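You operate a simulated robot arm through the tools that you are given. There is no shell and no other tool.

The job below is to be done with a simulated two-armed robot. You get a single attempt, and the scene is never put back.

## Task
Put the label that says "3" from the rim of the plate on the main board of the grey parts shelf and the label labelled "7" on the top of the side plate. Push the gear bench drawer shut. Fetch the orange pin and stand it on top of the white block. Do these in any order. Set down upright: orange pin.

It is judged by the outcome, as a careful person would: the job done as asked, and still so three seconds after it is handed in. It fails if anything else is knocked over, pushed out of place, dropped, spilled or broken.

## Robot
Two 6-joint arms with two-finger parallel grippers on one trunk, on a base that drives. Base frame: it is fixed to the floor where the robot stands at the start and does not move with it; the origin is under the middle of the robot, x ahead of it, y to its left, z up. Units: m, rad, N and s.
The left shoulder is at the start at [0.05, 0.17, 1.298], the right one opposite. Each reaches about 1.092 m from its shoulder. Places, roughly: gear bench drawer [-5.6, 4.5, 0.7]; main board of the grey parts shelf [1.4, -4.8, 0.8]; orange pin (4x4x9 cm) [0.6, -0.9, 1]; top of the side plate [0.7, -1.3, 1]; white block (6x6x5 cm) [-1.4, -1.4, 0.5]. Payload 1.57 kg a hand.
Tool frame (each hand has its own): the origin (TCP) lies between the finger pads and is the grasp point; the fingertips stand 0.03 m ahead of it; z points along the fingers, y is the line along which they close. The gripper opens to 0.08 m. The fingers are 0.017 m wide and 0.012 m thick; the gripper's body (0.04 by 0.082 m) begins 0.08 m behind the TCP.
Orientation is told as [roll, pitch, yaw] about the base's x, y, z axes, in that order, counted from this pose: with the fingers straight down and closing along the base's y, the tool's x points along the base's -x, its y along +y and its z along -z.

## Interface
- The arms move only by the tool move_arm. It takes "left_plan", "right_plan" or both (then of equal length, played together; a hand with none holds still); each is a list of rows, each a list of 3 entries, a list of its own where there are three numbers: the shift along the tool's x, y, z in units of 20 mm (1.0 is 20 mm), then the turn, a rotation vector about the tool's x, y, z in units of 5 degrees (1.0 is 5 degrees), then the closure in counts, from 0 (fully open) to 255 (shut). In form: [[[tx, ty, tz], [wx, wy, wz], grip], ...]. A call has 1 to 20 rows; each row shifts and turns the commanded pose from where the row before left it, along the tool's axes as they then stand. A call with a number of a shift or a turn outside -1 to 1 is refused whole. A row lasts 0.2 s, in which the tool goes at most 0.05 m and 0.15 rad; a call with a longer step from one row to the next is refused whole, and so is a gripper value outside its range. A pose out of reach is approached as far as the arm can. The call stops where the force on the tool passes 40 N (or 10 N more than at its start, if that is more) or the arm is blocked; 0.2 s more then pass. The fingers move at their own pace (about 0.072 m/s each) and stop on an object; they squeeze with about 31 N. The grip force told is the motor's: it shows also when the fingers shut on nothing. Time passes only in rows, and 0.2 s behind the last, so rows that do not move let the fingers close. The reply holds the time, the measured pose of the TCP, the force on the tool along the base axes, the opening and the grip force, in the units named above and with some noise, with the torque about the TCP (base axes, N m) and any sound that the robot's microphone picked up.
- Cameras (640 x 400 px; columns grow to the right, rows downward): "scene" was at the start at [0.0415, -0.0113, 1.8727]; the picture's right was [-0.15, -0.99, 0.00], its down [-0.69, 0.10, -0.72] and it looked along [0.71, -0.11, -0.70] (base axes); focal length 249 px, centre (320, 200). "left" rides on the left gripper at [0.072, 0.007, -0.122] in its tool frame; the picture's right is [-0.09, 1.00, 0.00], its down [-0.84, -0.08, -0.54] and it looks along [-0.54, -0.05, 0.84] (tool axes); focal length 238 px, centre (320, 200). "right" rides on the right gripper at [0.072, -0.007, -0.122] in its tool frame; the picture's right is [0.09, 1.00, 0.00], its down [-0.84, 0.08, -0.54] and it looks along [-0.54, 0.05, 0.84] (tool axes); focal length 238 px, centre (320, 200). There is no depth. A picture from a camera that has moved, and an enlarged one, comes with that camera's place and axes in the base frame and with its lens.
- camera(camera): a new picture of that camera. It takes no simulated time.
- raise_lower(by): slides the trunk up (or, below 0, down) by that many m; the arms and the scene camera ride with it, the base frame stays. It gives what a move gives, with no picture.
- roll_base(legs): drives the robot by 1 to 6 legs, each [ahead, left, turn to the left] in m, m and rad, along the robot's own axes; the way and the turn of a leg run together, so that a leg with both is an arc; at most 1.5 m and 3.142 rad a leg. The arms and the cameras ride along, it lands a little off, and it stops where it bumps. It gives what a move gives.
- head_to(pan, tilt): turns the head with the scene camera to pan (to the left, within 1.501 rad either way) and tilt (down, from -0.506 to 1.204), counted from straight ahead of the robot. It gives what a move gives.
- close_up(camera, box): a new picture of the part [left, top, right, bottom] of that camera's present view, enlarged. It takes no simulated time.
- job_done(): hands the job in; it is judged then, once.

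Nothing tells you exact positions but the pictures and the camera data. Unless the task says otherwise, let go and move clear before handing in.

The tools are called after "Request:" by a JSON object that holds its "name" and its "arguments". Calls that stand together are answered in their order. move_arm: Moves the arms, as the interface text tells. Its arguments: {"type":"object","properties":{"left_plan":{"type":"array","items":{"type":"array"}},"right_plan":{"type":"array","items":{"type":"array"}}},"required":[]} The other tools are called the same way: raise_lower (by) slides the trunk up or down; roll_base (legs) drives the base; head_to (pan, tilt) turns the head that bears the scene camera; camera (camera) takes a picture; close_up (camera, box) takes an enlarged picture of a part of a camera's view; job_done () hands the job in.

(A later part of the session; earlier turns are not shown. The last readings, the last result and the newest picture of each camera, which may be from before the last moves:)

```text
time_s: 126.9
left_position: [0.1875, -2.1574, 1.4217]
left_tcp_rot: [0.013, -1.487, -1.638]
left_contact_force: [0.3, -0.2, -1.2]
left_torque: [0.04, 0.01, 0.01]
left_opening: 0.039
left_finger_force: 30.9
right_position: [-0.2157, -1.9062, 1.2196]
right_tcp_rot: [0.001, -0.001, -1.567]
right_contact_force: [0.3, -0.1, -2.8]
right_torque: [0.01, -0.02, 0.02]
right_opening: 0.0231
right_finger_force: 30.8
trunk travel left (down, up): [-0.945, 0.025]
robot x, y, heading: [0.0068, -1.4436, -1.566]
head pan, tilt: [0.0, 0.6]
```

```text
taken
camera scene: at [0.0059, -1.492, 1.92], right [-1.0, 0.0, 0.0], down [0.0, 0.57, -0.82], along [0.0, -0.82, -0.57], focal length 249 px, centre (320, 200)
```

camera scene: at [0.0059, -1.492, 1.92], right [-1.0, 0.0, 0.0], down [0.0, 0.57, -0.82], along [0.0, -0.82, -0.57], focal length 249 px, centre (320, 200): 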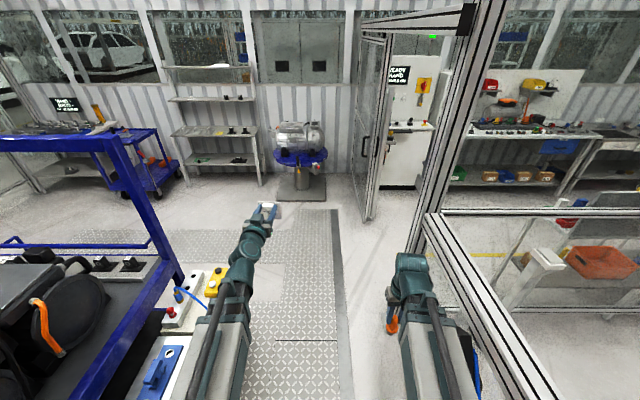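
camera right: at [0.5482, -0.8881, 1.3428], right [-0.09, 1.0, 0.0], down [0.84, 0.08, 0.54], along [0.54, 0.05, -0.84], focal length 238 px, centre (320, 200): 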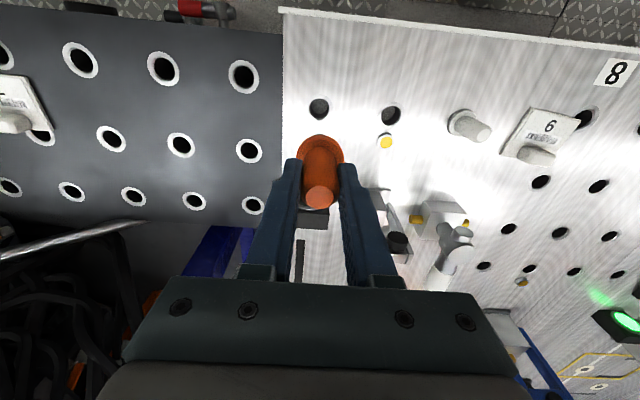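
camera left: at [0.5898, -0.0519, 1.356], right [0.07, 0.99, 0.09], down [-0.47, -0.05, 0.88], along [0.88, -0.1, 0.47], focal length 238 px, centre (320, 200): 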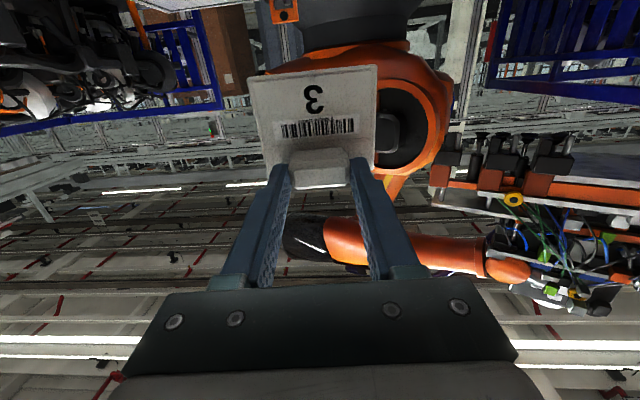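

Clear ahead. Let me peek at the pin in the right hand, then continue to the shelf.

Request:
{"name": "close_up", "arguments": {"camera": "scene", "box": [360, 240, 460, 340]}}

Request:
{"name": "close_up", "arguments": {"camera": "scene", "box": [140, 40, 300, 220]}}

Request:
{"name": "roll_base", "arguments": {"legs": [[1.0, 0, 0]]}}

Request:
{"name": "camera", "arguments": {"camera": "scene"}}

Request:
{"name": "head_to", "arguments": {"pan": -1.0, "tilt": 0.5}}

Request:
{"name": "camera", "arguments": {"camera": "scene"}}

Request:
{"name": "head_to", "arguments": {"pan": 0.7, "tilt": 0.5}}

Request:
{"name": "camera", "arguments": {"camera": "scene"}}

```text
4.00 times, centred on (410, 290) of scene
camera zoom: at [0.0059, -1.492, 1.92], right [-1.0, 0.0, 0.0], down [0.0, 0.57, -0.82], along [0.0, -0.82, -0.57], focal length 997 px, centre (-40, -160)
```

zoom: 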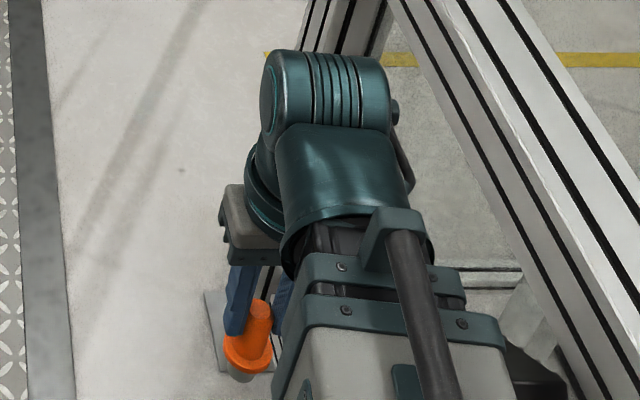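

```text
2.22 times, centred on (220, 130) of scene
camera zoom: at [0.0059, -1.492, 1.92], right [-1.0, 0.0, 0.0], down [0.0, 0.57, -0.82], along [0.0, -0.82, -0.57], focal length 554 px, centre (542, 356)
```

zoom: 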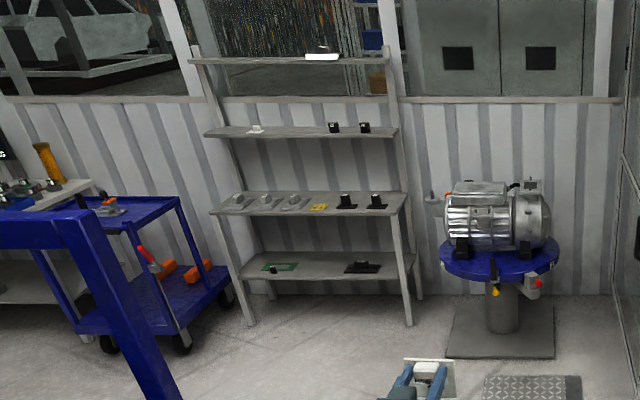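

```text
time_s: 132.0
left_position: [0.2286, -3.1355, 1.421]
left_tcp_rot: [0.014, -1.486, -1.609]
left_contact_force: [-0.3, -0.6, -0.7]
left_torque: [0.07, -0.02, -0.01]
left_opening: 0.0394
left_finger_force: 30.8
right_position: [-0.1806, -2.8995, 1.2197]
right_tcp_rot: [0.0, 0.001, -1.536]
right_contact_force: [-0.8, 0.3, -2.8]
right_torque: [0.07, -0.01, 0.02]
right_opening: 0.0231
right_finger_force: 31.2
trunk travel left (down, up): [-0.945, 0.025]
robot x, y, heading: [0.0287, -2.4273, -1.536]
head pan, tilt: [0.0, 0.6]
```

```text
taken
camera scene: at [0.0269, -2.4764, 1.9199], right [-1.0, -0.04, 0.0], down [-0.02, 0.57, -0.82], along [0.03, -0.82, -0.57], focal length 249 px, centre (320, 200)
```

scene: 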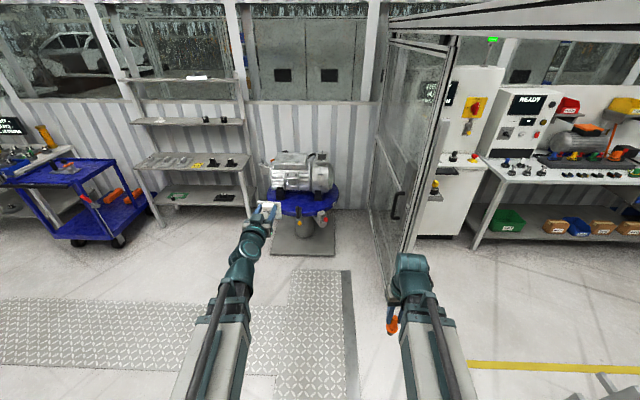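

```text
time_s: 133.3
left_position: [0.2291, -3.1345, 1.4213]
left_tcp_rot: [0.014, -1.485, -1.61]
left_contact_force: [0.0, 0.5, -0.3]
left_torque: [0.01, 0.0, -0.02]
left_opening: 0.039
left_finger_force: 31.3
right_position: [-0.1819, -2.8976, 1.2207]
right_tcp_rot: [0.001, -0.001, -1.536]
right_contact_force: [0.2, 0.3, -2.1]
right_torque: [0.03, 0.04, 0.03]
right_opening: 0.0229
right_finger_force: 31.2
trunk travel left (down, up): [-0.945, 0.025]
robot x, y, heading: [0.0265, -2.4311, -1.535]
head pan, tilt: [-1.0, 0.499]
```

```text
taken
camera scene: at [-0.051, -2.4393, 1.9291], right [-0.57, 0.82, 0.0], down [0.39, 0.27, -0.88], along [-0.72, -0.5, -0.48], focal length 249 px, centre (320, 200)
```

scene: 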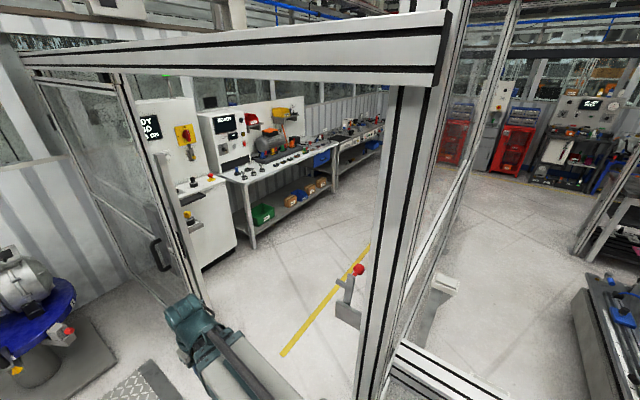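

```text
time_s: 135.0
left_position: [0.2291, -3.1341, 1.421]
left_tcp_rot: [0.013, -1.484, -1.608]
left_contact_force: [0.0, 0.0, -1.4]
left_torque: [0.02, 0.01, 0.0]
left_opening: 0.0394
left_finger_force: 31.4
right_position: [-0.1803, -2.8961, 1.2205]
right_tcp_rot: [0.001, 0.0, -1.536]
right_contact_force: [-0.5, -0.5, -1.6]
right_torque: [-0.03, -0.02, 0.01]
right_opening: 0.0228
right_finger_force: 31.1
trunk travel left (down, up): [-0.945, 0.025]
robot x, y, heading: [0.0228, -2.4293, -1.536]
head pan, tilt: [0.7, 0.499]
```

```text
taken
camera scene: at [0.0847, -2.4549, 1.9291], right [-0.74, -0.67, 0.0], down [-0.32, 0.36, -0.88], along [0.59, -0.65, -0.48], focal length 249 px, centre (320, 200)
```

scene: 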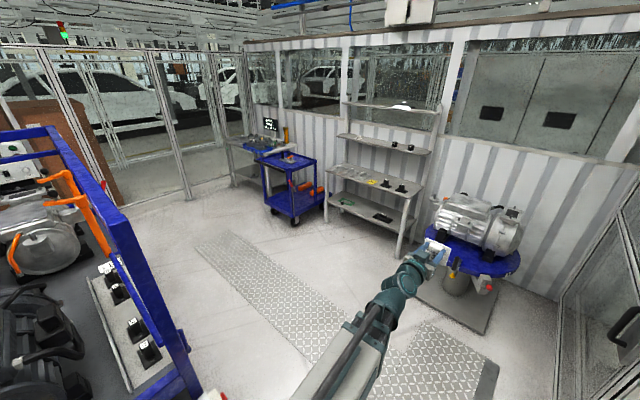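

There's an open gate to the west with an overhead beam at about z 1.89 (I'll have to lower for it). The shelf's main board spans about x 0.8–1.9, y -4.56 to -4.97. I'll move in front of the shelf.

Request:
{"name": "roll_base", "arguments": {"legs": [[0.6, 0, -0.035], [0, 1.0, 0]]}}

Request:
{"name": "head_to", "arguments": {"pan": 0.0, "tilt": 0.5}}

Request:
{"name": "camera", "arguments": {"camera": "scene"}}

Request:
{"name": "close_up", "arguments": {"camera": "scene", "box": [220, 60, 420, 260]}}

```text
time_s: 143.2
left_position: [1.2029, -3.7449, 1.4216]
left_tcp_rot: [0.011, -1.487, -1.646]
left_contact_force: [0.8, 0.1, -0.6]
left_torque: [0.02, -0.01, -0.02]
left_opening: 0.0394
left_finger_force: 31.1
right_position: [0.8038, -3.4898, 1.2195]
right_tcp_rot: [-0.001, 0.001, -1.575]
right_contact_force: [0.0, -0.5, -2.6]
right_torque: [0.02, 0.03, 0.01]
right_opening: 0.0231
right_finger_force: 30.9
trunk travel left (down, up): [-0.945, 0.025]
robot x, y, heading: [1.0294, -3.0311, -1.571]
head pan, tilt: [0.7, 0.499]
```

```text
time_s: 144.2
left_position: [1.2025, -3.7441, 1.4221]
left_tcp_rot: [0.017, -1.485, -1.651]
left_contact_force: [0.0, 0.2, -0.4]
left_torque: [0.06, 0.01, 0.0]
left_opening: 0.0392
left_finger_force: 31.1
right_position: [0.8027, -3.4917, 1.2201]
right_tcp_rot: [0.0, -0.002, -1.574]
right_contact_force: [0.6, -1.2, -1.6]
right_torque: [0.04, -0.02, 0.0]
right_opening: 0.0229
right_finger_force: 30.8
trunk travel left (down, up): [-0.945, 0.025]
robot x, y, heading: [1.0288, -3.025, -1.572]
head pan, tilt: [0.0, 0.499]
```

```text
taken
camera scene: at [1.0259, -3.0802, 1.9291], right [-1.0, 0.0, 0.0], down [0.0, 0.48, -0.88], along [0.0, -0.88, -0.48], focal length 249 px, centre (320, 200)
```

scene: 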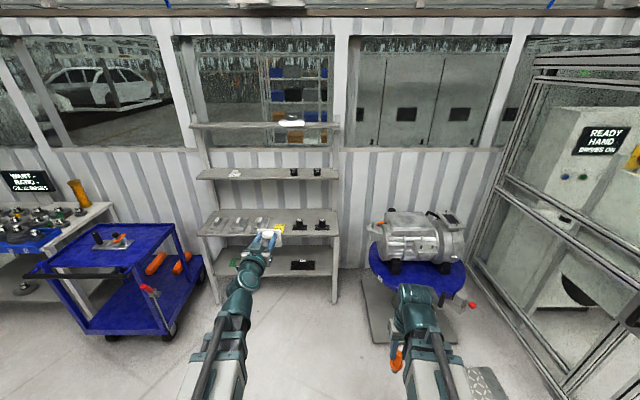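

```text
2.00 times, centred on (320, 160) of scene
camera zoom: at [1.0259, -3.0802, 1.9291], right [-1.0, 0.0, 0.0], down [0.0, 0.48, -0.88], along [0.0, -0.88, -0.48], focal length 498 px, centre (320, 280)
```

zoom: 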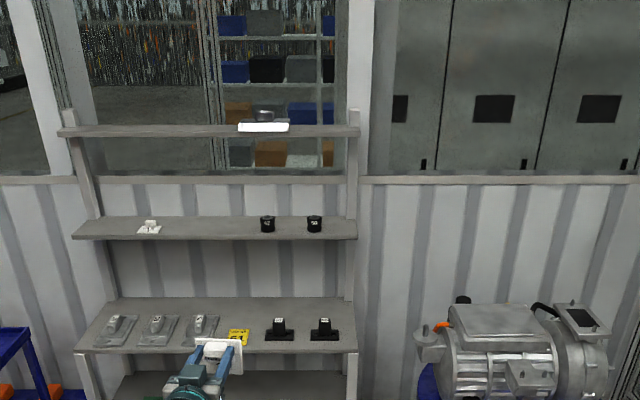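

The main board holds several parts near its front; I need a close look for a free spot. Driving a bit closer.

Request:
{"name": "roll_base", "arguments": {"legs": [[0.5, 0, 0]]}}

Request:
{"name": "head_to", "arguments": {"pan": 0.1, "tilt": 0.7}}

Request:
{"name": "camera", "arguments": {"camera": "scene"}}

Request:
{"name": "close_up", "arguments": {"camera": "scene", "box": [180, 120, 400, 290]}}

```text
time_s: 147.2
left_position: [1.2014, -4.2404, 1.4201]
left_tcp_rot: [0.014, -1.483, -1.648]
left_contact_force: [-0.9, -0.5, -1.5]
left_torque: [0.06, 0.01, 0.0]
left_opening: 0.0393
left_finger_force: 30.8
right_position: [0.7991, -3.9881, 1.2206]
right_tcp_rot: [0.0, 0.0, -1.573]
right_contact_force: [-0.3, -0.5, -3.1]
right_torque: [0.01, 0.0, -0.02]
right_opening: 0.023
right_finger_force: 31.0
trunk travel left (down, up): [-0.945, 0.025]
robot x, y, heading: [1.0243, -3.5267, -1.576]
head pan, tilt: [0.0, 0.499]
```

```text
time_s: 147.9
left_position: [1.2007, -4.2407, 1.4223]
left_tcp_rot: [0.018, -1.485, -1.651]
left_contact_force: [0.0, -0.7, -1.1]
left_torque: [0.07, -0.01, 0.03]
left_opening: 0.0392
left_finger_force: 30.8
right_position: [0.7999, -3.9877, 1.2207]
right_tcp_rot: [0.001, 0.0, -1.574]
right_contact_force: [-0.7, 0.4, -2.6]
right_torque: [0.02, -0.03, -0.01]
right_opening: 0.0231
right_finger_force: 31.2
trunk travel left (down, up): [-0.945, 0.025]
robot x, y, heading: [1.0231, -3.5288, -1.578]
head pan, tilt: [0.099, 0.7]
```

```text
taken
camera scene: at [1.0328, -3.5701, 1.9114], right [-1.0, -0.1, 0.0], down [-0.06, 0.64, -0.77], along [0.07, -0.76, -0.64], focal length 249 px, centre (320, 200)
```

scene: 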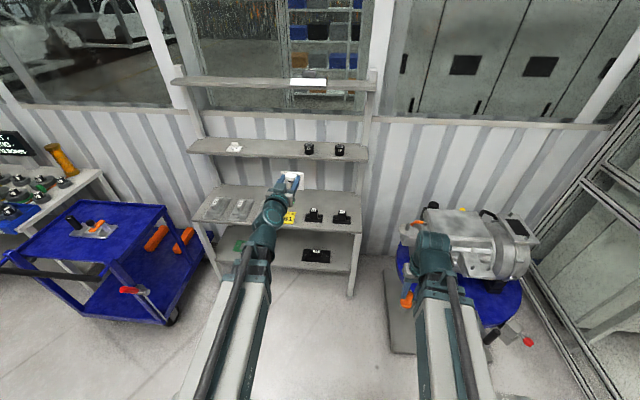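

```text
2.35 times, centred on (290, 205) of scene
camera zoom: at [1.0328, -3.5701, 1.9114], right [-1.0, -0.1, 0.0], down [-0.06, 0.64, -0.77], along [0.07, -0.76, -0.64], focal length 586 px, centre (391, 188)
```

zoom: 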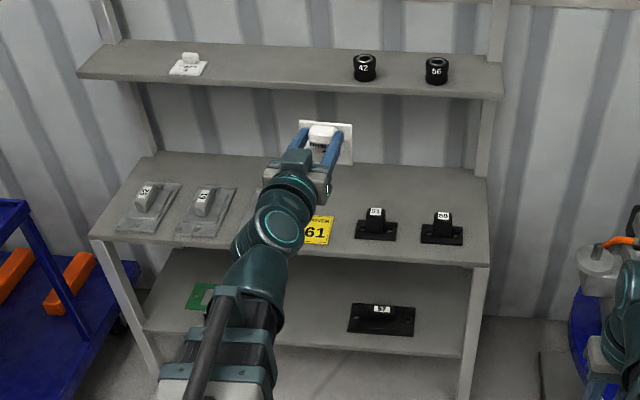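

I see parts 52, 53, a "61" card, 55 and 56 along the board. I'll zoom in for accurate gaps in front of and between them.

Request:
{"name": "close_up", "arguments": {"camera": "scene", "box": [260, 180, 360, 250]}}

Request:
{"name": "head_to", "arguments": {"pan": -0.5, "tilt": 0.7}}

Request:
{"name": "camera", "arguments": {"camera": "scene"}}

```text
5.71 times, centred on (310, 215) of scene
camera zoom: at [1.0328, -3.5701, 1.9114], right [-1.0, -0.1, 0.0], down [-0.06, 0.64, -0.77], along [0.07, -0.76, -0.64], focal length 1424 px, centre (377, 114)
```

zoom: 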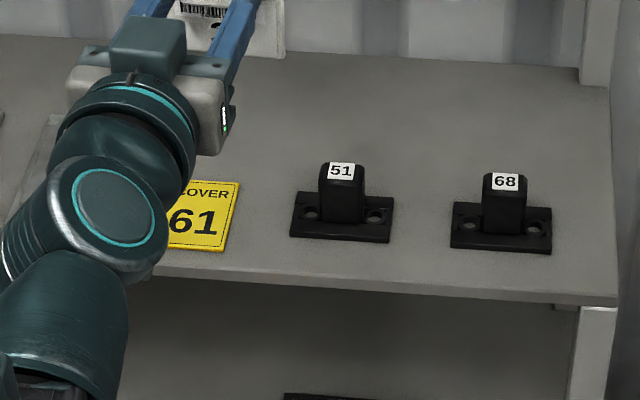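

```text
time_s: 148.9
left_position: [1.2016, -4.2406, 1.4219]
left_tcp_rot: [0.016, -1.486, -1.649]
left_contact_force: [0.2, 0.6, -0.4]
left_torque: [0.02, -0.03, 0.0]
left_opening: 0.0391
left_finger_force: 31.1
right_position: [0.8007, -3.9877, 1.2209]
right_tcp_rot: [0.0, 0.0, -1.575]
right_contact_force: [-0.6, 0.5, -1.7]
right_torque: [-0.01, -0.03, 0.02]
right_opening: 0.0229
right_finger_force: 30.5
trunk travel left (down, up): [-0.945, 0.025]
robot x, y, heading: [1.0218, -3.5254, -1.575]
head pan, tilt: [-0.499, 0.7]
```

```text
taken
camera scene: at [0.9838, -3.5603, 1.9113], right [-0.88, 0.48, 0.0], down [0.31, 0.57, -0.76], along [-0.37, -0.67, -0.64], focal length 249 px, centre (320, 200)
```

scene: 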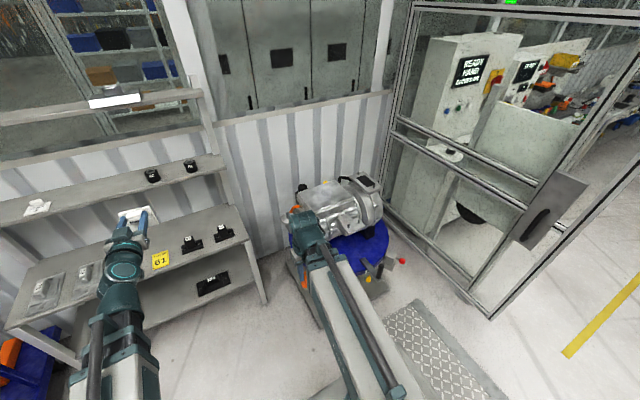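

The front strip is barely 7 cm deep, so the space behind the parts is better if my arm fits under the second board. I'll lower the trunk here in open space to measure board heights level with the camera.

Request:
{"name": "raise_lower", "arguments": {"by": -0.72}}

Request:
{"name": "head_to", "arguments": {"pan": 0.0, "tilt": 0.0}}

Request:
{"name": "camera", "arguments": {"camera": "scene"}}

Request:
{"name": "close_up", "arguments": {"camera": "scene", "box": [160, 140, 400, 340]}}

```text
refused: -0.72 is not a number from -0.4 to 0.4
```

```text
time_s: 150.0
left_position: [1.2018, -4.2401, 1.4226]
left_tcp_rot: [0.016, -1.485, -1.648]
left_contact_force: [-0.7, -0.9, -1.3]
left_torque: [0.07, -0.02, 0.0]
left_opening: 0.0391
left_finger_force: 30.7
right_position: [0.8013, -3.9869, 1.2198]
right_tcp_rot: [-0.003, 0.0, -1.573]
right_contact_force: [-0.7, -0.4, -1.7]
right_torque: [-0.01, -0.01, -0.04]
right_opening: 0.0229
right_finger_force: 31.0
trunk travel left (down, up): [-0.945, 0.025]
robot x, y, heading: [1.0234, -3.5252, -1.577]
head pan, tilt: [0.0, 0.0]
```

```text
taken
camera scene: at [1.0243, -3.5759, 1.9751], right [-1.0, 0.0, 0.0], down [0.0, 0.0, -1.0], along [0.0, -1.0, 0.0], focal length 249 px, centre (320, 200)
```

scene: 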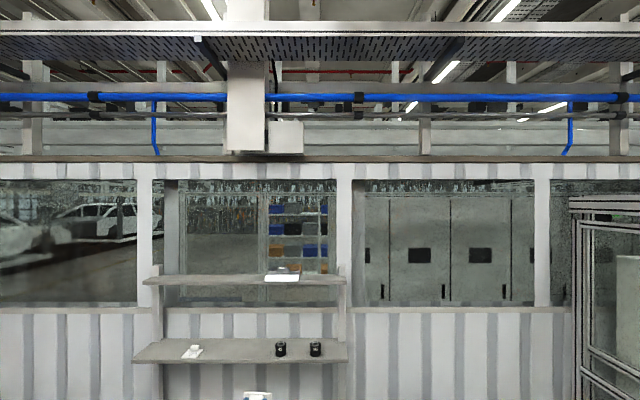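

```text
2.00 times, centred on (280, 240) of scene
camera zoom: at [1.0243, -3.5759, 1.9751], right [-1.0, 0.0, 0.0], down [0.0, 0.0, -1.0], along [0.0, -1.0, 0.0], focal length 498 px, centre (400, 120)
```

zoom: 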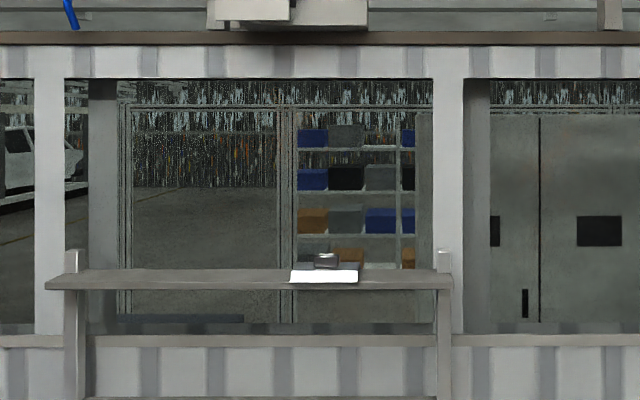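

Trunk moves are limited to 0.4 m at a time; lowering in two stages.

Request:
{"name": "raise_lower", "arguments": {"by": -0.4}}

Request:
{"name": "raise_lower", "arguments": {"by": -0.36}}

Request:
{"name": "camera", "arguments": {"camera": "scene"}}

Request:
{"name": "close_up", "arguments": {"camera": "scene", "box": [160, 180, 400, 340]}}

```text
time_s: 153.8
left_position: [1.2015, -4.2405, 1.022]
left_tcp_rot: [0.016, -1.485, -1.649]
left_contact_force: [0.2, -0.4, -1.6]
left_torque: [0.05, 0.04, 0.02]
left_opening: 0.039
left_finger_force: 31.4
right_position: [0.8017, -3.9873, 0.8207]
right_tcp_rot: [0.0, 0.0, -1.574]
right_contact_force: [-0.5, -1.4, -2.3]
right_torque: [-0.04, 0.0, -0.02]
right_opening: 0.023
right_finger_force: 31.2
trunk travel left (down, up): [-0.545, 0.425]
robot x, y, heading: [1.0257, -3.5286, -1.569]
head pan, tilt: [0.0, 0.0]
```

```text
time_s: 157.3
left_position: [1.2004, -4.2413, 0.6623]
left_tcp_rot: [0.015, -1.485, -1.649]
left_contact_force: [0.5, 0.8, -0.7]
left_torque: [0.03, 0.0, -0.03]
left_opening: 0.0393
left_finger_force: 31.5
right_position: [0.8004, -3.9866, 0.4602]
right_tcp_rot: [0.0, -0.001, -1.574]
right_contact_force: [0.3, -0.5, -1.9]
right_torque: [0.0, -0.03, -0.01]
right_opening: 0.0231
right_finger_force: 30.6
trunk travel left (down, up): [-0.185, 0.785]
robot x, y, heading: [1.0248, -3.5245, -1.574]
head pan, tilt: [0.0, 0.0]
```

```text
taken
camera scene: at [1.0244, -3.5757, 1.2152], right [-1.0, 0.0, 0.0], down [0.0, 0.0, -1.0], along [0.0, -1.0, 0.0], focal length 249 px, centre (320, 200)
```

scene: 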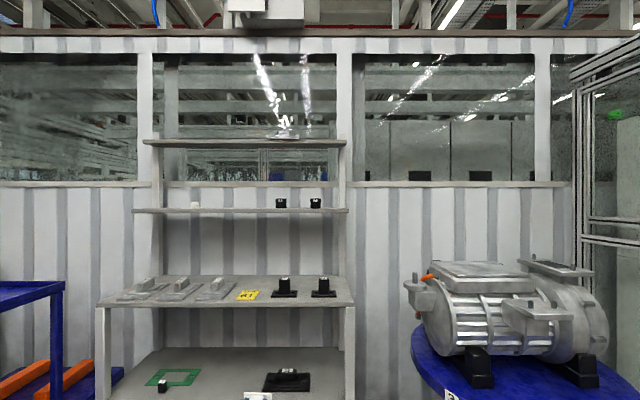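

```text
2.50 times, centred on (280, 260) of scene
camera zoom: at [1.0244, -3.5757, 1.2152], right [-1.0, 0.0, 0.0], down [0.0, 0.0, -1.0], along [0.0, -1.0, 0.0], focal length 623 px, centre (420, 50)
```

zoom: 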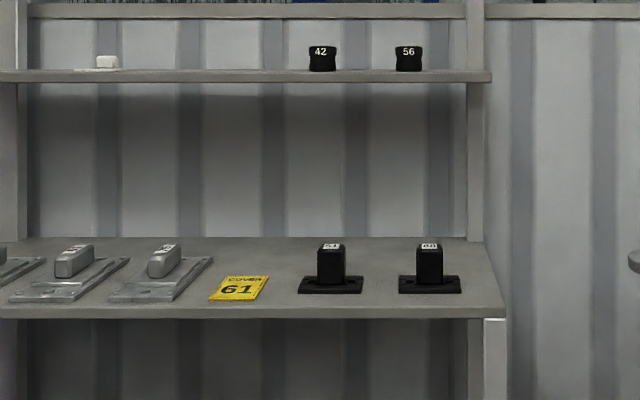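

Now I have good numbers: main board top z ≈ 0.787 (front y ≈ -4.61), second board underside z ≈ 1.15 with its front at y ≈ -4.82. The lane over the flat "61" card (x ≈ 1.25–1.45) is clear, so I'll set the label behind that card. First I raise the trunk again and line up.

Request:
{"name": "raise_lower", "arguments": {"by": 0.4}}

Request:
{"name": "raise_lower", "arguments": {"by": 0.36}}

Request:
{"name": "roll_base", "arguments": {"legs": [[0, 0.15, 0], [0.375, 0, 0]]}}

Request:
{"name": "move_arm", "arguments": {"left_plan": [[[0.959, 0, -0.042], [0, 1, 0], 255], [[0.959, 0, -0.042], [0, 1, 0], 255], [[0.959, 0, -0.042], [0, 1, 0], 255], [[0.959, 0, -0.042], [0, 1, 0], 255], [[0.959, 0, -0.042], [0, 1, 0], 255], [[0.959, 0, -0.042], [0, 1, 0], 255], [[0.959, 0, -0.042], [0, 1, 0], 255], [[0.959, 0, -0.042], [0, 1, 0], 255], [[0.959, 0, -0.042], [0, 1, 0], 255], [[0.959, 0, -0.042], [0, 1, 0], 255], [[0.959, 0, -0.042], [0, 1, 0], 255], [[0.959, 0, -0.042], [0, 1, 0], 255], [[0.959, 0, -0.042], [0, 1, 0], 255], [[0.959, 0, -0.042], [0, 1, 0], 255], [[0.959, 0, -0.042], [0, 1, 0], 255], [[0.959, 0, -0.042], [0, 1, 0], 255], [[0.959, 0, -0.042], [0, 1, 0], 255]]}}

Request:
{"name": "camera", "arguments": {"camera": "left"}}

Request:
{"name": "head_to", "arguments": {"pan": 0.1, "tilt": 0.7}}

Request:
{"name": "camera", "arguments": {"camera": "scene"}}

```text
time_s: 161.1
left_position: [1.2006, -4.2399, 1.0612]
left_tcp_rot: [0.016, -1.485, -1.651]
left_contact_force: [0.1, 0.5, -2.1]
left_torque: [0.02, 0.0, -0.02]
left_opening: 0.0393
left_finger_force: 31.0
right_position: [0.8008, -3.9875, 0.8591]
right_tcp_rot: [0.0, 0.0, -1.574]
right_contact_force: [0.2, 0.3, -2.2]
right_torque: [-0.01, -0.02, -0.02]
right_opening: 0.0232
right_finger_force: 31.2
trunk travel left (down, up): [-0.585, 0.385]
robot x, y, heading: [1.0255, -3.5244, -1.57]
head pan, tilt: [0.0, 0.0]
```

```text
time_s: 164.6
left_position: [1.2021, -4.2409, 1.4212]
left_tcp_rot: [0.015, -1.485, -1.649]
left_contact_force: [-0.1, 0.4, -0.3]
left_torque: [0.01, -0.02, 0.0]
left_opening: 0.0392
left_finger_force: 30.6
right_position: [0.8014, -3.9871, 1.2192]
right_tcp_rot: [-0.001, 0.001, -1.574]
right_contact_force: [-0.4, -0.1, -3.2]
right_torque: [0.01, 0.02, 0.01]
right_opening: 0.0231
right_finger_force: 30.7
trunk travel left (down, up): [-0.945, 0.025]
robot x, y, heading: [1.0224, -3.5266, -1.572]
head pan, tilt: [0.0, 0.0]
```

```text
time_s: 168.0
left_position: [1.3503, -4.6286, 1.421]
left_tcp_rot: [0.013, -1.485, -1.646]
left_contact_force: [-0.1, 0.2, -0.7]
left_torque: [0.0, -0.02, 0.01]
left_opening: 0.0395
left_finger_force: 30.5
right_position: [0.9492, -4.3768, 1.2209]
right_tcp_rot: [-0.001, 0.0, -1.572]
right_contact_force: [0.3, 0.0, -2.2]
right_torque: [0.07, -0.01, -0.01]
right_opening: 0.023
right_finger_force: 31.0
trunk travel left (down, up): [-0.945, 0.025]
robot x, y, heading: [1.1757, -3.9121, -1.574]
head pan, tilt: [0.0, 0.0]
```

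```text
time_s: 171.6
left_position: [1.3633, -4.4093, 1.2202]
left_tcp_rot: [0.0, -0.001, -1.631]
left_contact_force: [1.0, 1.1, -0.6]
left_torque: [-0.01, -0.01, -0.02]
left_opening: 0.039
left_finger_force: 31.4
right_position: [0.9498, -4.3758, 1.2197]
right_tcp_rot: [0.001, 0.0, -1.573]
right_contact_force: [0.0, 0.5, -1.7]
right_torque: [0.02, 0.01, 0.0]
right_opening: 0.023
right_finger_force: 30.5
trunk travel left (down, up): [-0.945, 0.025]
robot x, y, heading: [1.1727, -3.9151, -1.573]
head pan, tilt: [0.0, 0.0]
```

```text
taken
camera left: at [1.375, -4.3373, 1.3428], right [0.99, -0.15, 0.0], down [-0.13, -0.83, 0.54], along [-0.08, -0.54, -0.84], focal length 238 px, centre (320, 200)
```

left: 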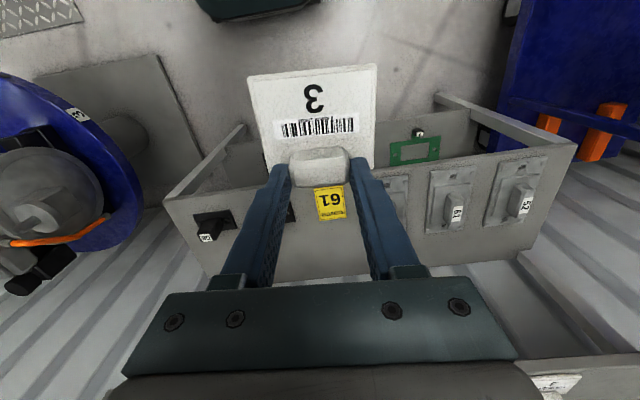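

```text
time_s: 172.7
left_position: [1.363, -4.4094, 1.2211]
left_tcp_rot: [0.003, -0.004, -1.631]
left_contact_force: [0.1, 0.2, -0.5]
left_torque: [-0.03, 0.0, 0.01]
left_opening: 0.0394
left_finger_force: 30.7
right_position: [0.9489, -4.3754, 1.2204]
right_tcp_rot: [0.0, -0.001, -1.572]
right_contact_force: [0.1, -0.9, -1.3]
right_torque: [0.03, 0.01, 0.02]
right_opening: 0.023
right_finger_force: 30.8
trunk travel left (down, up): [-0.945, 0.025]
robot x, y, heading: [1.1677, -3.9142, -1.573]
head pan, tilt: [0.099, 0.7]
```

```text
taken
camera scene: at [1.1808, -3.9585, 1.9114], right [-1.0, -0.1, 0.0], down [-0.06, 0.64, -0.77], along [0.07, -0.76, -0.64], focal length 249 px, centre (320, 200)
```

scene: 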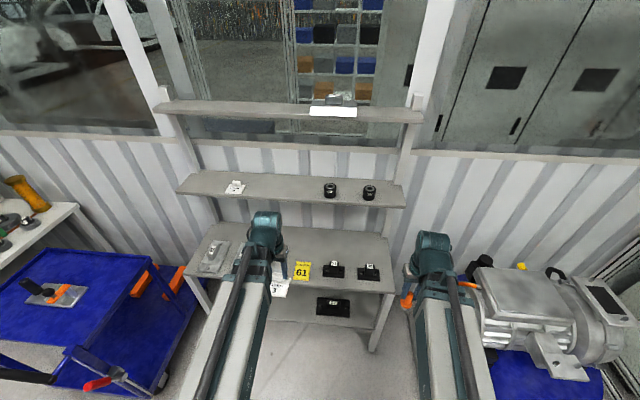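

The card is centred near [1.35, -4.70], as expected. I'll straighten the hand, extend over the card at height, then lower.

Request:
{"name": "move_arm", "arguments": {"left_plan": [[[0, -0.65, 0], [0, 0, -0.7], 255], [[-1, 0, 0], [0, 0, 0], 255], [[-1, 0, 0], [0, 0, 0], 255], [[-1, 0, 0], [0, 0, 0], 255], [[-1, 0, 0], [0, 0, 0], 255], [[-1, 0, 0], [0, 0, 0], 255], [[-1, 0, 0], [0, 0, 0], 255], [[-1, 0, 0], [0, 0, 0], 255], [[-1, 0, 0], [0, 0, 0], 255], [[-1, 0, 0], [0, 0, 0], 255], [[-1, 0, 0], [0, 0, 0], 255], [[-1, 0, 0], [0, 0, 0], 255], [[-1, 0, 0], [0, 0, 0], 255], [[-1, 0, 0], [0, 0, 0], 255], [[-1, 0, 0], [0, 0, 0], 255]]}}

Request:
{"name": "raise_lower", "arguments": {"by": -0.28}}

Request:
{"name": "camera", "arguments": {"camera": "left"}}

Request:
{"name": "camera", "arguments": {"camera": "scene"}}

```text
time_s: 175.9
left_position: [1.3519, -4.6904, 1.2188]
left_tcp_rot: [0.001, -0.003, -1.57]
left_contact_force: [0.4, -0.4, -0.2]
left_torque: [0.0, 0.0, -0.02]
left_opening: 0.0392
left_finger_force: 31.4
right_position: [0.9486, -4.3758, 1.2211]
right_tcp_rot: [-0.001, 0.0, -1.574]
right_contact_force: [0.1, -0.2, -2.3]
right_torque: [0.02, 0.01, 0.0]
right_opening: 0.023
right_finger_force: 31.1
trunk travel left (down, up): [-0.945, 0.025]
robot x, y, heading: [1.1713, -3.9116, -1.573]
head pan, tilt: [0.099, 0.7]
```

```text
time_s: 178.7
left_position: [1.3498, -4.6906, 0.9399]
left_tcp_rot: [0.002, -0.002, -1.571]
left_contact_force: [-0.1, -0.1, -1.4]
left_torque: [-0.04, -0.02, 0.0]
left_opening: 0.0393
left_finger_force: 30.9
right_position: [0.9485, -4.3752, 0.9404]
right_tcp_rot: [0.001, 0.001, -1.572]
right_contact_force: [-0.6, 0.1, -1.4]
right_torque: [0.01, 0.02, 0.04]
right_opening: 0.0231
right_finger_force: 30.7
trunk travel left (down, up): [-0.665, 0.305]
robot x, y, heading: [1.1708, -3.9127, -1.576]
head pan, tilt: [0.099, 0.7]
```

```text
taken
camera left: at [1.3583, -4.6175, 1.0626], right [1.0, -0.09, 0.0], down [-0.08, -0.84, 0.54], along [-0.05, -0.54, -0.84], focal length 238 px, centre (320, 200)
```

left: 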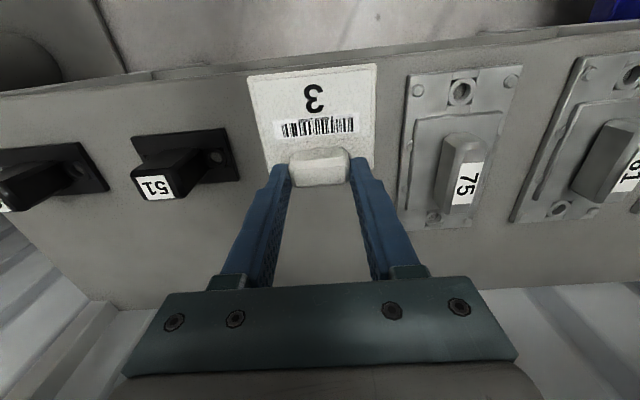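

```text
taken
camera scene: at [1.1808, -3.9584, 1.6314], right [-1.0, -0.1, 0.0], down [-0.06, 0.64, -0.76], along [0.07, -0.76, -0.64], focal length 249 px, centre (320, 200)
```

scene: 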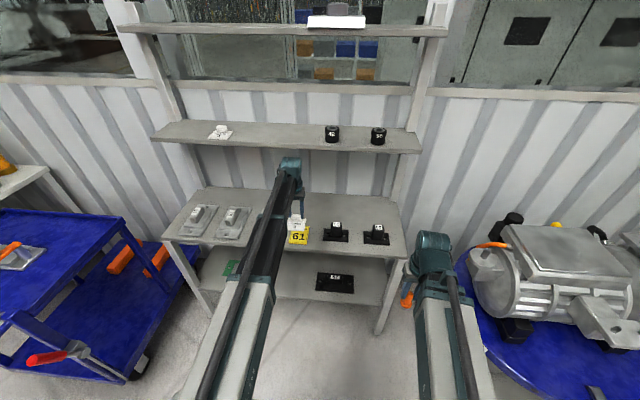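

The lane is as computed (51's base ends at x 1.24, plate 75 starts at 1.45). Lowering to about 2 cm above the board.

Request:
{"name": "raise_lower", "arguments": {"by": -0.08}}

Request:
{"name": "camera", "arguments": {"camera": "left"}}

Request:
{"name": "close_up", "arguments": {"camera": "scene", "box": [200, 140, 360, 260]}}

Request:
{"name": "head_to", "arguments": {"pan": 0.0, "tilt": 0.3}}

Request:
{"name": "camera", "arguments": {"camera": "scene"}}

```text
time_s: 179.9
left_position: [1.3511, -4.6878, 0.861]
left_tcp_rot: [0.001, -0.002, -1.572]
left_contact_force: [0.3, 0.7, -0.7]
left_torque: [-0.03, -0.01, -0.02]
left_opening: 0.0391
left_finger_force: 30.9
right_position: [0.949, -4.3763, 0.8606]
right_tcp_rot: [0.001, 0.001, -1.573]
right_contact_force: [0.0, -0.9, -2.1]
right_torque: [-0.03, -0.01, 0.01]
right_opening: 0.0229
right_finger_force: 30.9
trunk travel left (down, up): [-0.585, 0.385]
robot x, y, heading: [1.1706, -3.9145, -1.572]
head pan, tilt: [0.099, 0.7]
```

```text
taken
camera left: at [1.3583, -4.6175, 0.9826], right [1.0, -0.09, 0.0], down [-0.08, -0.84, 0.54], along [-0.05, -0.54, -0.84], focal length 238 px, centre (320, 200)
```

left: 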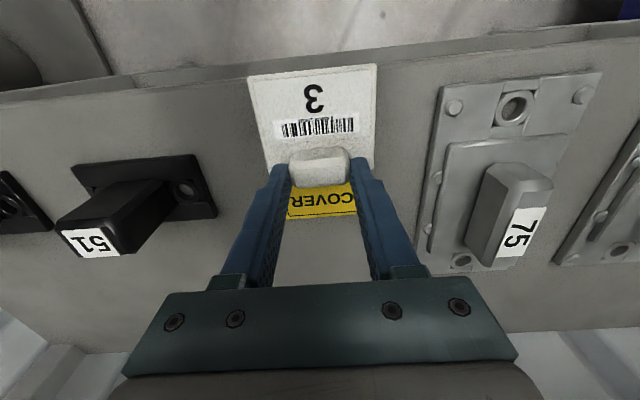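

```text
3.33 times, centred on (280, 200) of scene
camera zoom: at [1.1808, -3.9583, 1.5514], right [-1.0, -0.1, 0.0], down [-0.06, 0.64, -0.76], along [0.07, -0.76, -0.64], focal length 831 px, centre (453, 200)
```

zoom: 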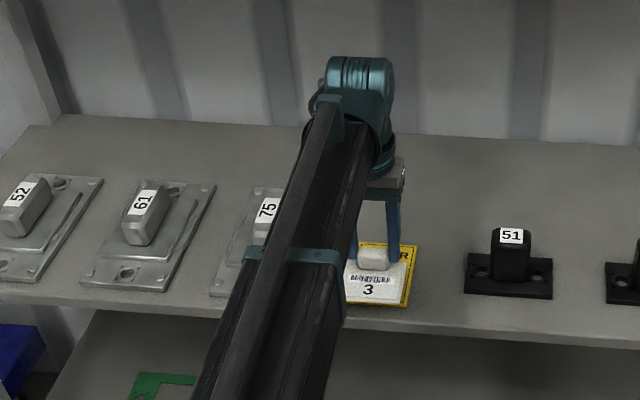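

```text
time_s: 180.8
left_position: [1.351, -4.6899, 0.8599]
left_tcp_rot: [0.001, -0.001, -1.57]
left_contact_force: [0.9, -0.1, -1.5]
left_torque: [-0.04, 0.01, -0.04]
left_opening: 0.0394
left_finger_force: 31.4
right_position: [0.9486, -4.3748, 0.8602]
right_tcp_rot: [0.0, 0.0, -1.573]
right_contact_force: [0.7, 0.4, -2.0]
right_torque: [-0.04, -0.02, 0.0]
right_opening: 0.0229
right_finger_force: 30.2
trunk travel left (down, up): [-0.585, 0.385]
robot x, y, heading: [1.1708, -3.9141, -1.572]
head pan, tilt: [0.0, 0.3]
```

```text
taken
camera scene: at [1.1724, -3.9673, 1.5874], right [-1.0, 0.0, 0.0], down [0.0, 0.3, -0.95], along [0.0, -0.95, -0.3], focal length 249 px, centre (320, 200)
```

scene: 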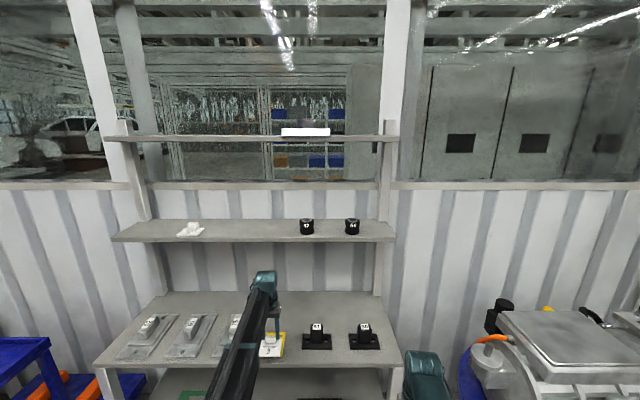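

The wrist top is around z 1.10, well under the second board (1.15). Moving forward 14 cm to get behind the card.

Request:
{"name": "move_arm", "arguments": {"left_plan": [[[-1, 0, 0], [0, 0, 0], 255], [[-1, 0, 0], [0, 0, 0], 255], [[-1, 0, 0], [0, 0, 0], 255], [[-1, 0, 0], [0, 0, 0], 255], [[-1, 0, 0], [0, 0, 0], 255], [[-1, 0, 0], [0, 0, 0], 255], [[-1, 0, 0], [0, 0, 0], 255]]}}

Request:
{"name": "camera", "arguments": {"camera": "left"}}

Request:
{"name": "camera", "arguments": {"camera": "scene"}}

Request:
{"name": "close_up", "arguments": {"camera": "scene", "box": [200, 220, 360, 380]}}

```text
time_s: 182.4
left_position: [1.3513, -4.8278, 0.8591]
left_tcp_rot: [0.001, -0.003, -1.572]
left_contact_force: [-0.2, -0.1, -0.9]
left_torque: [-0.02, 0.01, 0.0]
left_opening: 0.0394
left_finger_force: 30.9
right_position: [0.9501, -4.375, 0.8608]
right_tcp_rot: [0.001, 0.0, -1.572]
right_contact_force: [-0.5, 0.6, -2.5]
right_torque: [0.0, 0.0, 0.0]
right_opening: 0.0229
right_finger_force: 31.7
trunk travel left (down, up): [-0.585, 0.385]
robot x, y, heading: [1.171, -3.9164, -1.571]
head pan, tilt: [0.0, 0.3]
```

```text
taken
camera left: at [1.359, -4.7572, 0.9824], right [1.0, -0.09, 0.0], down [-0.08, -0.84, 0.54], along [-0.05, -0.54, -0.84], focal length 238 px, centre (320, 200)
```

left: 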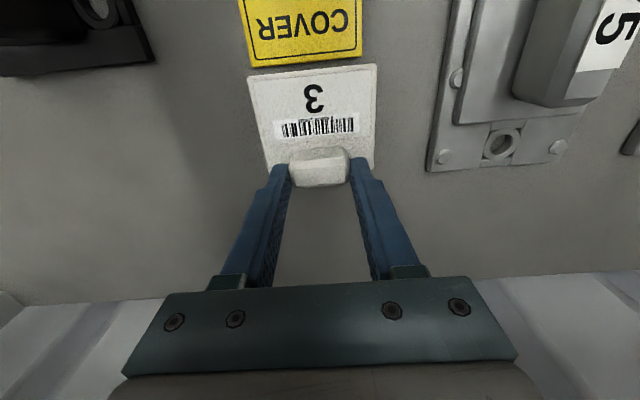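

```text
taken
camera scene: at [1.1724, -3.9675, 1.5874], right [-1.0, 0.0, 0.0], down [0.0, 0.3, -0.96], along [0.0, -0.96, -0.3], focal length 249 px, centre (320, 200)
```

scene: 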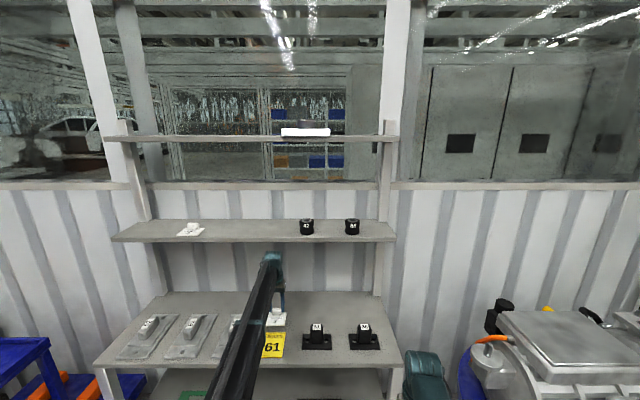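

```text
2.50 times, centred on (280, 300) of scene
camera zoom: at [1.1724, -3.9675, 1.5874], right [-1.0, 0.0, 0.0], down [0.0, 0.3, -0.96], along [0.0, -0.96, -0.3], focal length 623 px, centre (420, -50)
```

zoom: 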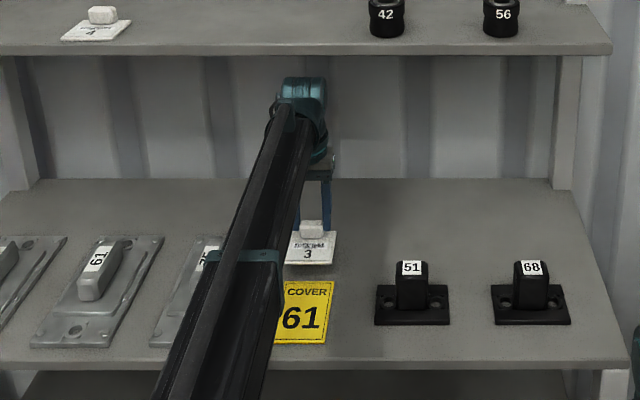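

Positioned behind the card. A further 1 cm forward, then lowering in small steps to touch.

Request:
{"name": "move_arm", "arguments": {"left_plan": [[[-0.5, 0, 0], [0, 0, 0], 255]]}}

Request:
{"name": "raise_lower", "arguments": {"by": -0.018}}

Request:
{"name": "raise_lower", "arguments": {"by": -0.005}}

Request:
{"name": "close_up", "arguments": {"camera": "scene", "box": [240, 280, 320, 350]}}

```text
time_s: 182.8
left_position: [1.3519, -4.8388, 0.8603]
left_tcp_rot: [0.001, -0.005, -1.57]
left_contact_force: [-0.3, -0.4, -0.4]
left_torque: [-0.04, 0.0, -0.01]
left_opening: 0.0389
left_finger_force: 31.0
right_position: [0.9483, -4.3753, 0.86]
right_tcp_rot: [0.0, -0.001, -1.573]
right_contact_force: [-0.4, -0.8, -2.6]
right_torque: [0.02, 0.02, 0.02]
right_opening: 0.0231
right_finger_force: 31.1
trunk travel left (down, up): [-0.585, 0.385]
robot x, y, heading: [1.172, -3.9149, -1.573]
head pan, tilt: [0.0, 0.3]
```

```text
time_s: 183.4
left_position: [1.3527, -4.8384, 0.8412]
left_tcp_rot: [0.004, -0.006, -1.57]
left_contact_force: [0.8, -0.4, -0.4]
left_torque: [-0.02, 0.01, 0.01]
left_opening: 0.0392
left_finger_force: 31.1
right_position: [0.9497, -4.3752, 0.8422]
right_tcp_rot: [0.001, -0.001, -1.572]
right_contact_force: [-0.6, -0.5, -2.0]
right_torque: [0.02, 0.0, 0.0]
right_opening: 0.023
right_finger_force: 31.1
trunk travel left (down, up): [-0.567, 0.403]
robot x, y, heading: [1.1718, -3.913, -1.576]
head pan, tilt: [0.0, 0.3]
```

```text
time_s: 184.0
left_position: [1.3517, -4.8386, 0.8368]
left_tcp_rot: [0.001, -0.004, -1.572]
left_contact_force: [-0.3, -0.2, -0.7]
left_torque: [-0.04, -0.01, -0.01]
left_opening: 0.0392
left_finger_force: 31.0
right_position: [0.9486, -4.3759, 0.8369]
right_tcp_rot: [-0.001, 0.0, -1.572]
right_contact_force: [-1.2, 0.1, -1.2]
right_torque: [0.02, -0.03, -0.02]
right_opening: 0.0232
right_finger_force: 31.3
trunk travel left (down, up): [-0.562, 0.408]
robot x, y, heading: [1.1739, -3.9134, -1.568]
head pan, tilt: [0.0, 0.3]
```

```text
5.71 times, centred on (280, 315) of scene
camera zoom: at [1.1724, -3.9672, 1.5644], right [-1.0, 0.0, 0.0], down [0.0, 0.3, -0.96], along [0.0, -0.96, -0.3], focal length 1424 px, centre (549, -457)
```

zoom: 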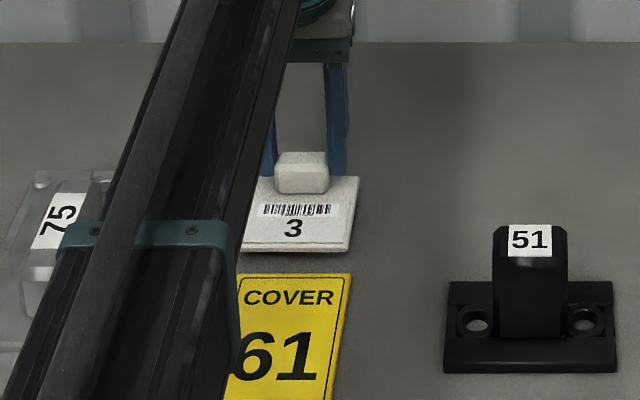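

Not touching yet. Continuing down in 3–4 mm steps.

Request:
{"name": "raise_lower", "arguments": {"by": -0.004}}

Request:
{"name": "raise_lower", "arguments": {"by": -0.003}}

Request:
{"name": "close_up", "arguments": {"camera": "scene", "box": [240, 280, 320, 350]}}

```text
time_s: 184.5
left_position: [1.3518, -4.8369, 0.8336]
left_tcp_rot: [0.002, -0.004, -1.57]
left_contact_force: [0.3, -0.3, -1.7]
left_torque: [-0.03, 0.01, 0.01]
left_opening: 0.0389
left_finger_force: 30.6
right_position: [0.9483, -4.3757, 0.8328]
right_tcp_rot: [0.002, 0.001, -1.572]
right_contact_force: [0.7, 0.6, -2.6]
right_torque: [-0.01, -0.01, 0.0]
right_opening: 0.023
right_finger_force: 30.5
trunk travel left (down, up): [-0.558, 0.412]
robot x, y, heading: [1.17, -3.9165, -1.575]
head pan, tilt: [0.0, 0.3]
```

```text
time_s: 185.0
left_position: [1.352, -4.8372, 0.8302]
left_tcp_rot: [0.002, -0.004, -1.57]
left_contact_force: [0.1, 0.1, -0.7]
left_torque: [-0.03, -0.01, 0.0]
left_opening: 0.0394
left_finger_force: 30.8
right_position: [0.9479, -4.3757, 0.8304]
right_tcp_rot: [0.003, 0.0, -1.572]
right_contact_force: [-0.7, -0.1, -2.4]
right_torque: [-0.01, 0.02, 0.04]
right_opening: 0.023
right_finger_force: 31.2
trunk travel left (down, up): [-0.555, 0.415]
robot x, y, heading: [1.171, -3.9144, -1.572]
head pan, tilt: [0.0, 0.3]
```

```text
5.71 times, centred on (280, 315) of scene
camera zoom: at [1.1724, -3.9673, 1.5574], right [-1.0, 0.0, 0.0], down [0.0, 0.3, -0.96], along [0.0, -0.96, -0.3], focal length 1424 px, centre (549, -457)
```

zoom: 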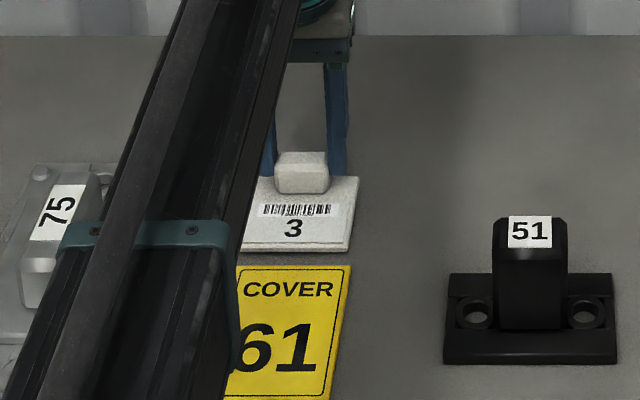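

Still a few millimetres up; I'll move 1 cm further back from the card for margin and keep lowering.

Request:
{"name": "move_arm", "arguments": {"left_plan": [[[-0.5, 0, 0], [0, 0, 0], 255]]}}

Request:
{"name": "raise_lower", "arguments": {"by": -0.003}}

Request:
{"name": "raise_lower", "arguments": {"by": -0.003}}

Request:
{"name": "raise_lower", "arguments": {"by": -0.003}}

Request:
{"name": "close_up", "arguments": {"camera": "scene", "box": [240, 280, 320, 350]}}

```text
time_s: 185.4
left_position: [1.3522, -4.8391, 0.8304]
left_tcp_rot: [0.002, -0.006, -1.57]
left_contact_force: [-0.1, 0.0, -0.7]
left_torque: [0.0, 0.02, -0.02]
left_opening: 0.0393
left_finger_force: 31.0
left hand out of reach, approached as far as the arm can: row 1
right_position: [0.9496, -4.3755, 0.8298]
right_tcp_rot: [-0.001, 0.001, -1.572]
right_contact_force: [0.6, 0.6, -2.2]
right_torque: [0.0, 0.0, 0.01]
right_opening: 0.0227
right_finger_force: 31.4
trunk travel left (down, up): [-0.555, 0.415]
robot x, y, heading: [1.1724, -3.9169, -1.571]
head pan, tilt: [0.0, 0.3]
```

```text
time_s: 185.9
left_position: [1.3531, -4.8388, 0.8264]
left_tcp_rot: [0.002, -0.003, -1.57]
left_contact_force: [-0.8, -0.4, -0.4]
left_torque: [-0.03, -0.01, 0.03]
left_opening: 0.0392
left_finger_force: 31.0
right_position: [0.9486, -4.3763, 0.8274]
right_tcp_rot: [-0.001, 0.001, -1.571]
right_contact_force: [0.2, 0.4, -2.2]
right_torque: [0.0, -0.01, 0.01]
right_opening: 0.023
right_finger_force: 31.0
trunk travel left (down, up): [-0.552, 0.418]
robot x, y, heading: [1.1718, -3.915, -1.572]
head pan, tilt: [0.0, 0.3]
```

```text
time_s: 186.4
left_position: [1.3522, -4.8388, 0.8249]
left_tcp_rot: [0.0, -0.007, -1.572]
left_contact_force: [1.4, -7.8, 25.9]
left_torque: [-0.21, 0.01, -0.01]
left_opening: 0.0392
left_finger_force: 31.3
right_position: [0.9483, -4.3747, 0.8252]
right_tcp_rot: [-0.001, -0.002, -1.573]
right_contact_force: [0.6, 0.0, -2.7]
right_torque: [-0.05, 0.02, -0.01]
right_opening: 0.0231
right_finger_force: 31.0
trunk travel left (down, up): [-0.549, 0.421]
robot x, y, heading: [1.1704, -3.9138, -1.574]
head pan, tilt: [0.0, 0.3]
```

```text
time_s: 187.0
left_position: [1.3517, -4.8374, 0.8229]
left_tcp_rot: [0.0, -0.007, -1.572]
left_contact_force: [1.1, -5.4, 23.3]
left_torque: [-0.24, -0.04, 0.01]
left_opening: 0.0392
left_finger_force: 30.7
right_position: [0.9482, -4.3751, 0.822]
right_tcp_rot: [0.0, -0.002, -1.573]
right_contact_force: [-0.9, 0.5, -1.7]
right_torque: [0.01, 0.03, -0.02]
right_opening: 0.023
right_finger_force: 31.6
trunk travel left (down, up): [-0.546, 0.424]
robot x, y, heading: [1.1766, -3.9124, -1.574]
head pan, tilt: [0.0, 0.3]
```

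```text
5.71 times, centred on (280, 315) of scene
camera zoom: at [1.172, -3.9649, 1.5485], right [-1.0, 0.0, 0.0], down [0.0, 0.29, -0.96], along [0.0, -0.96, -0.29], focal length 1424 px, centre (549, -457)
```

zoom: 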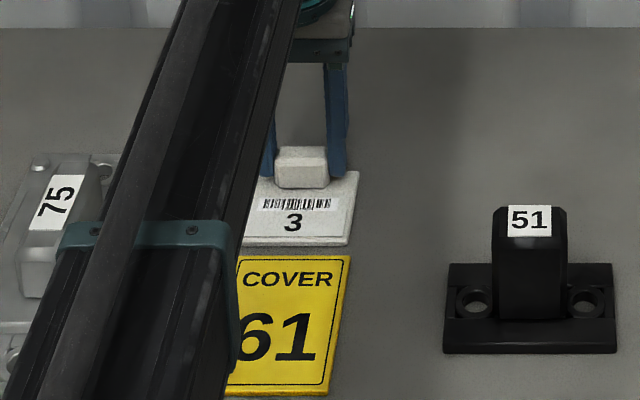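

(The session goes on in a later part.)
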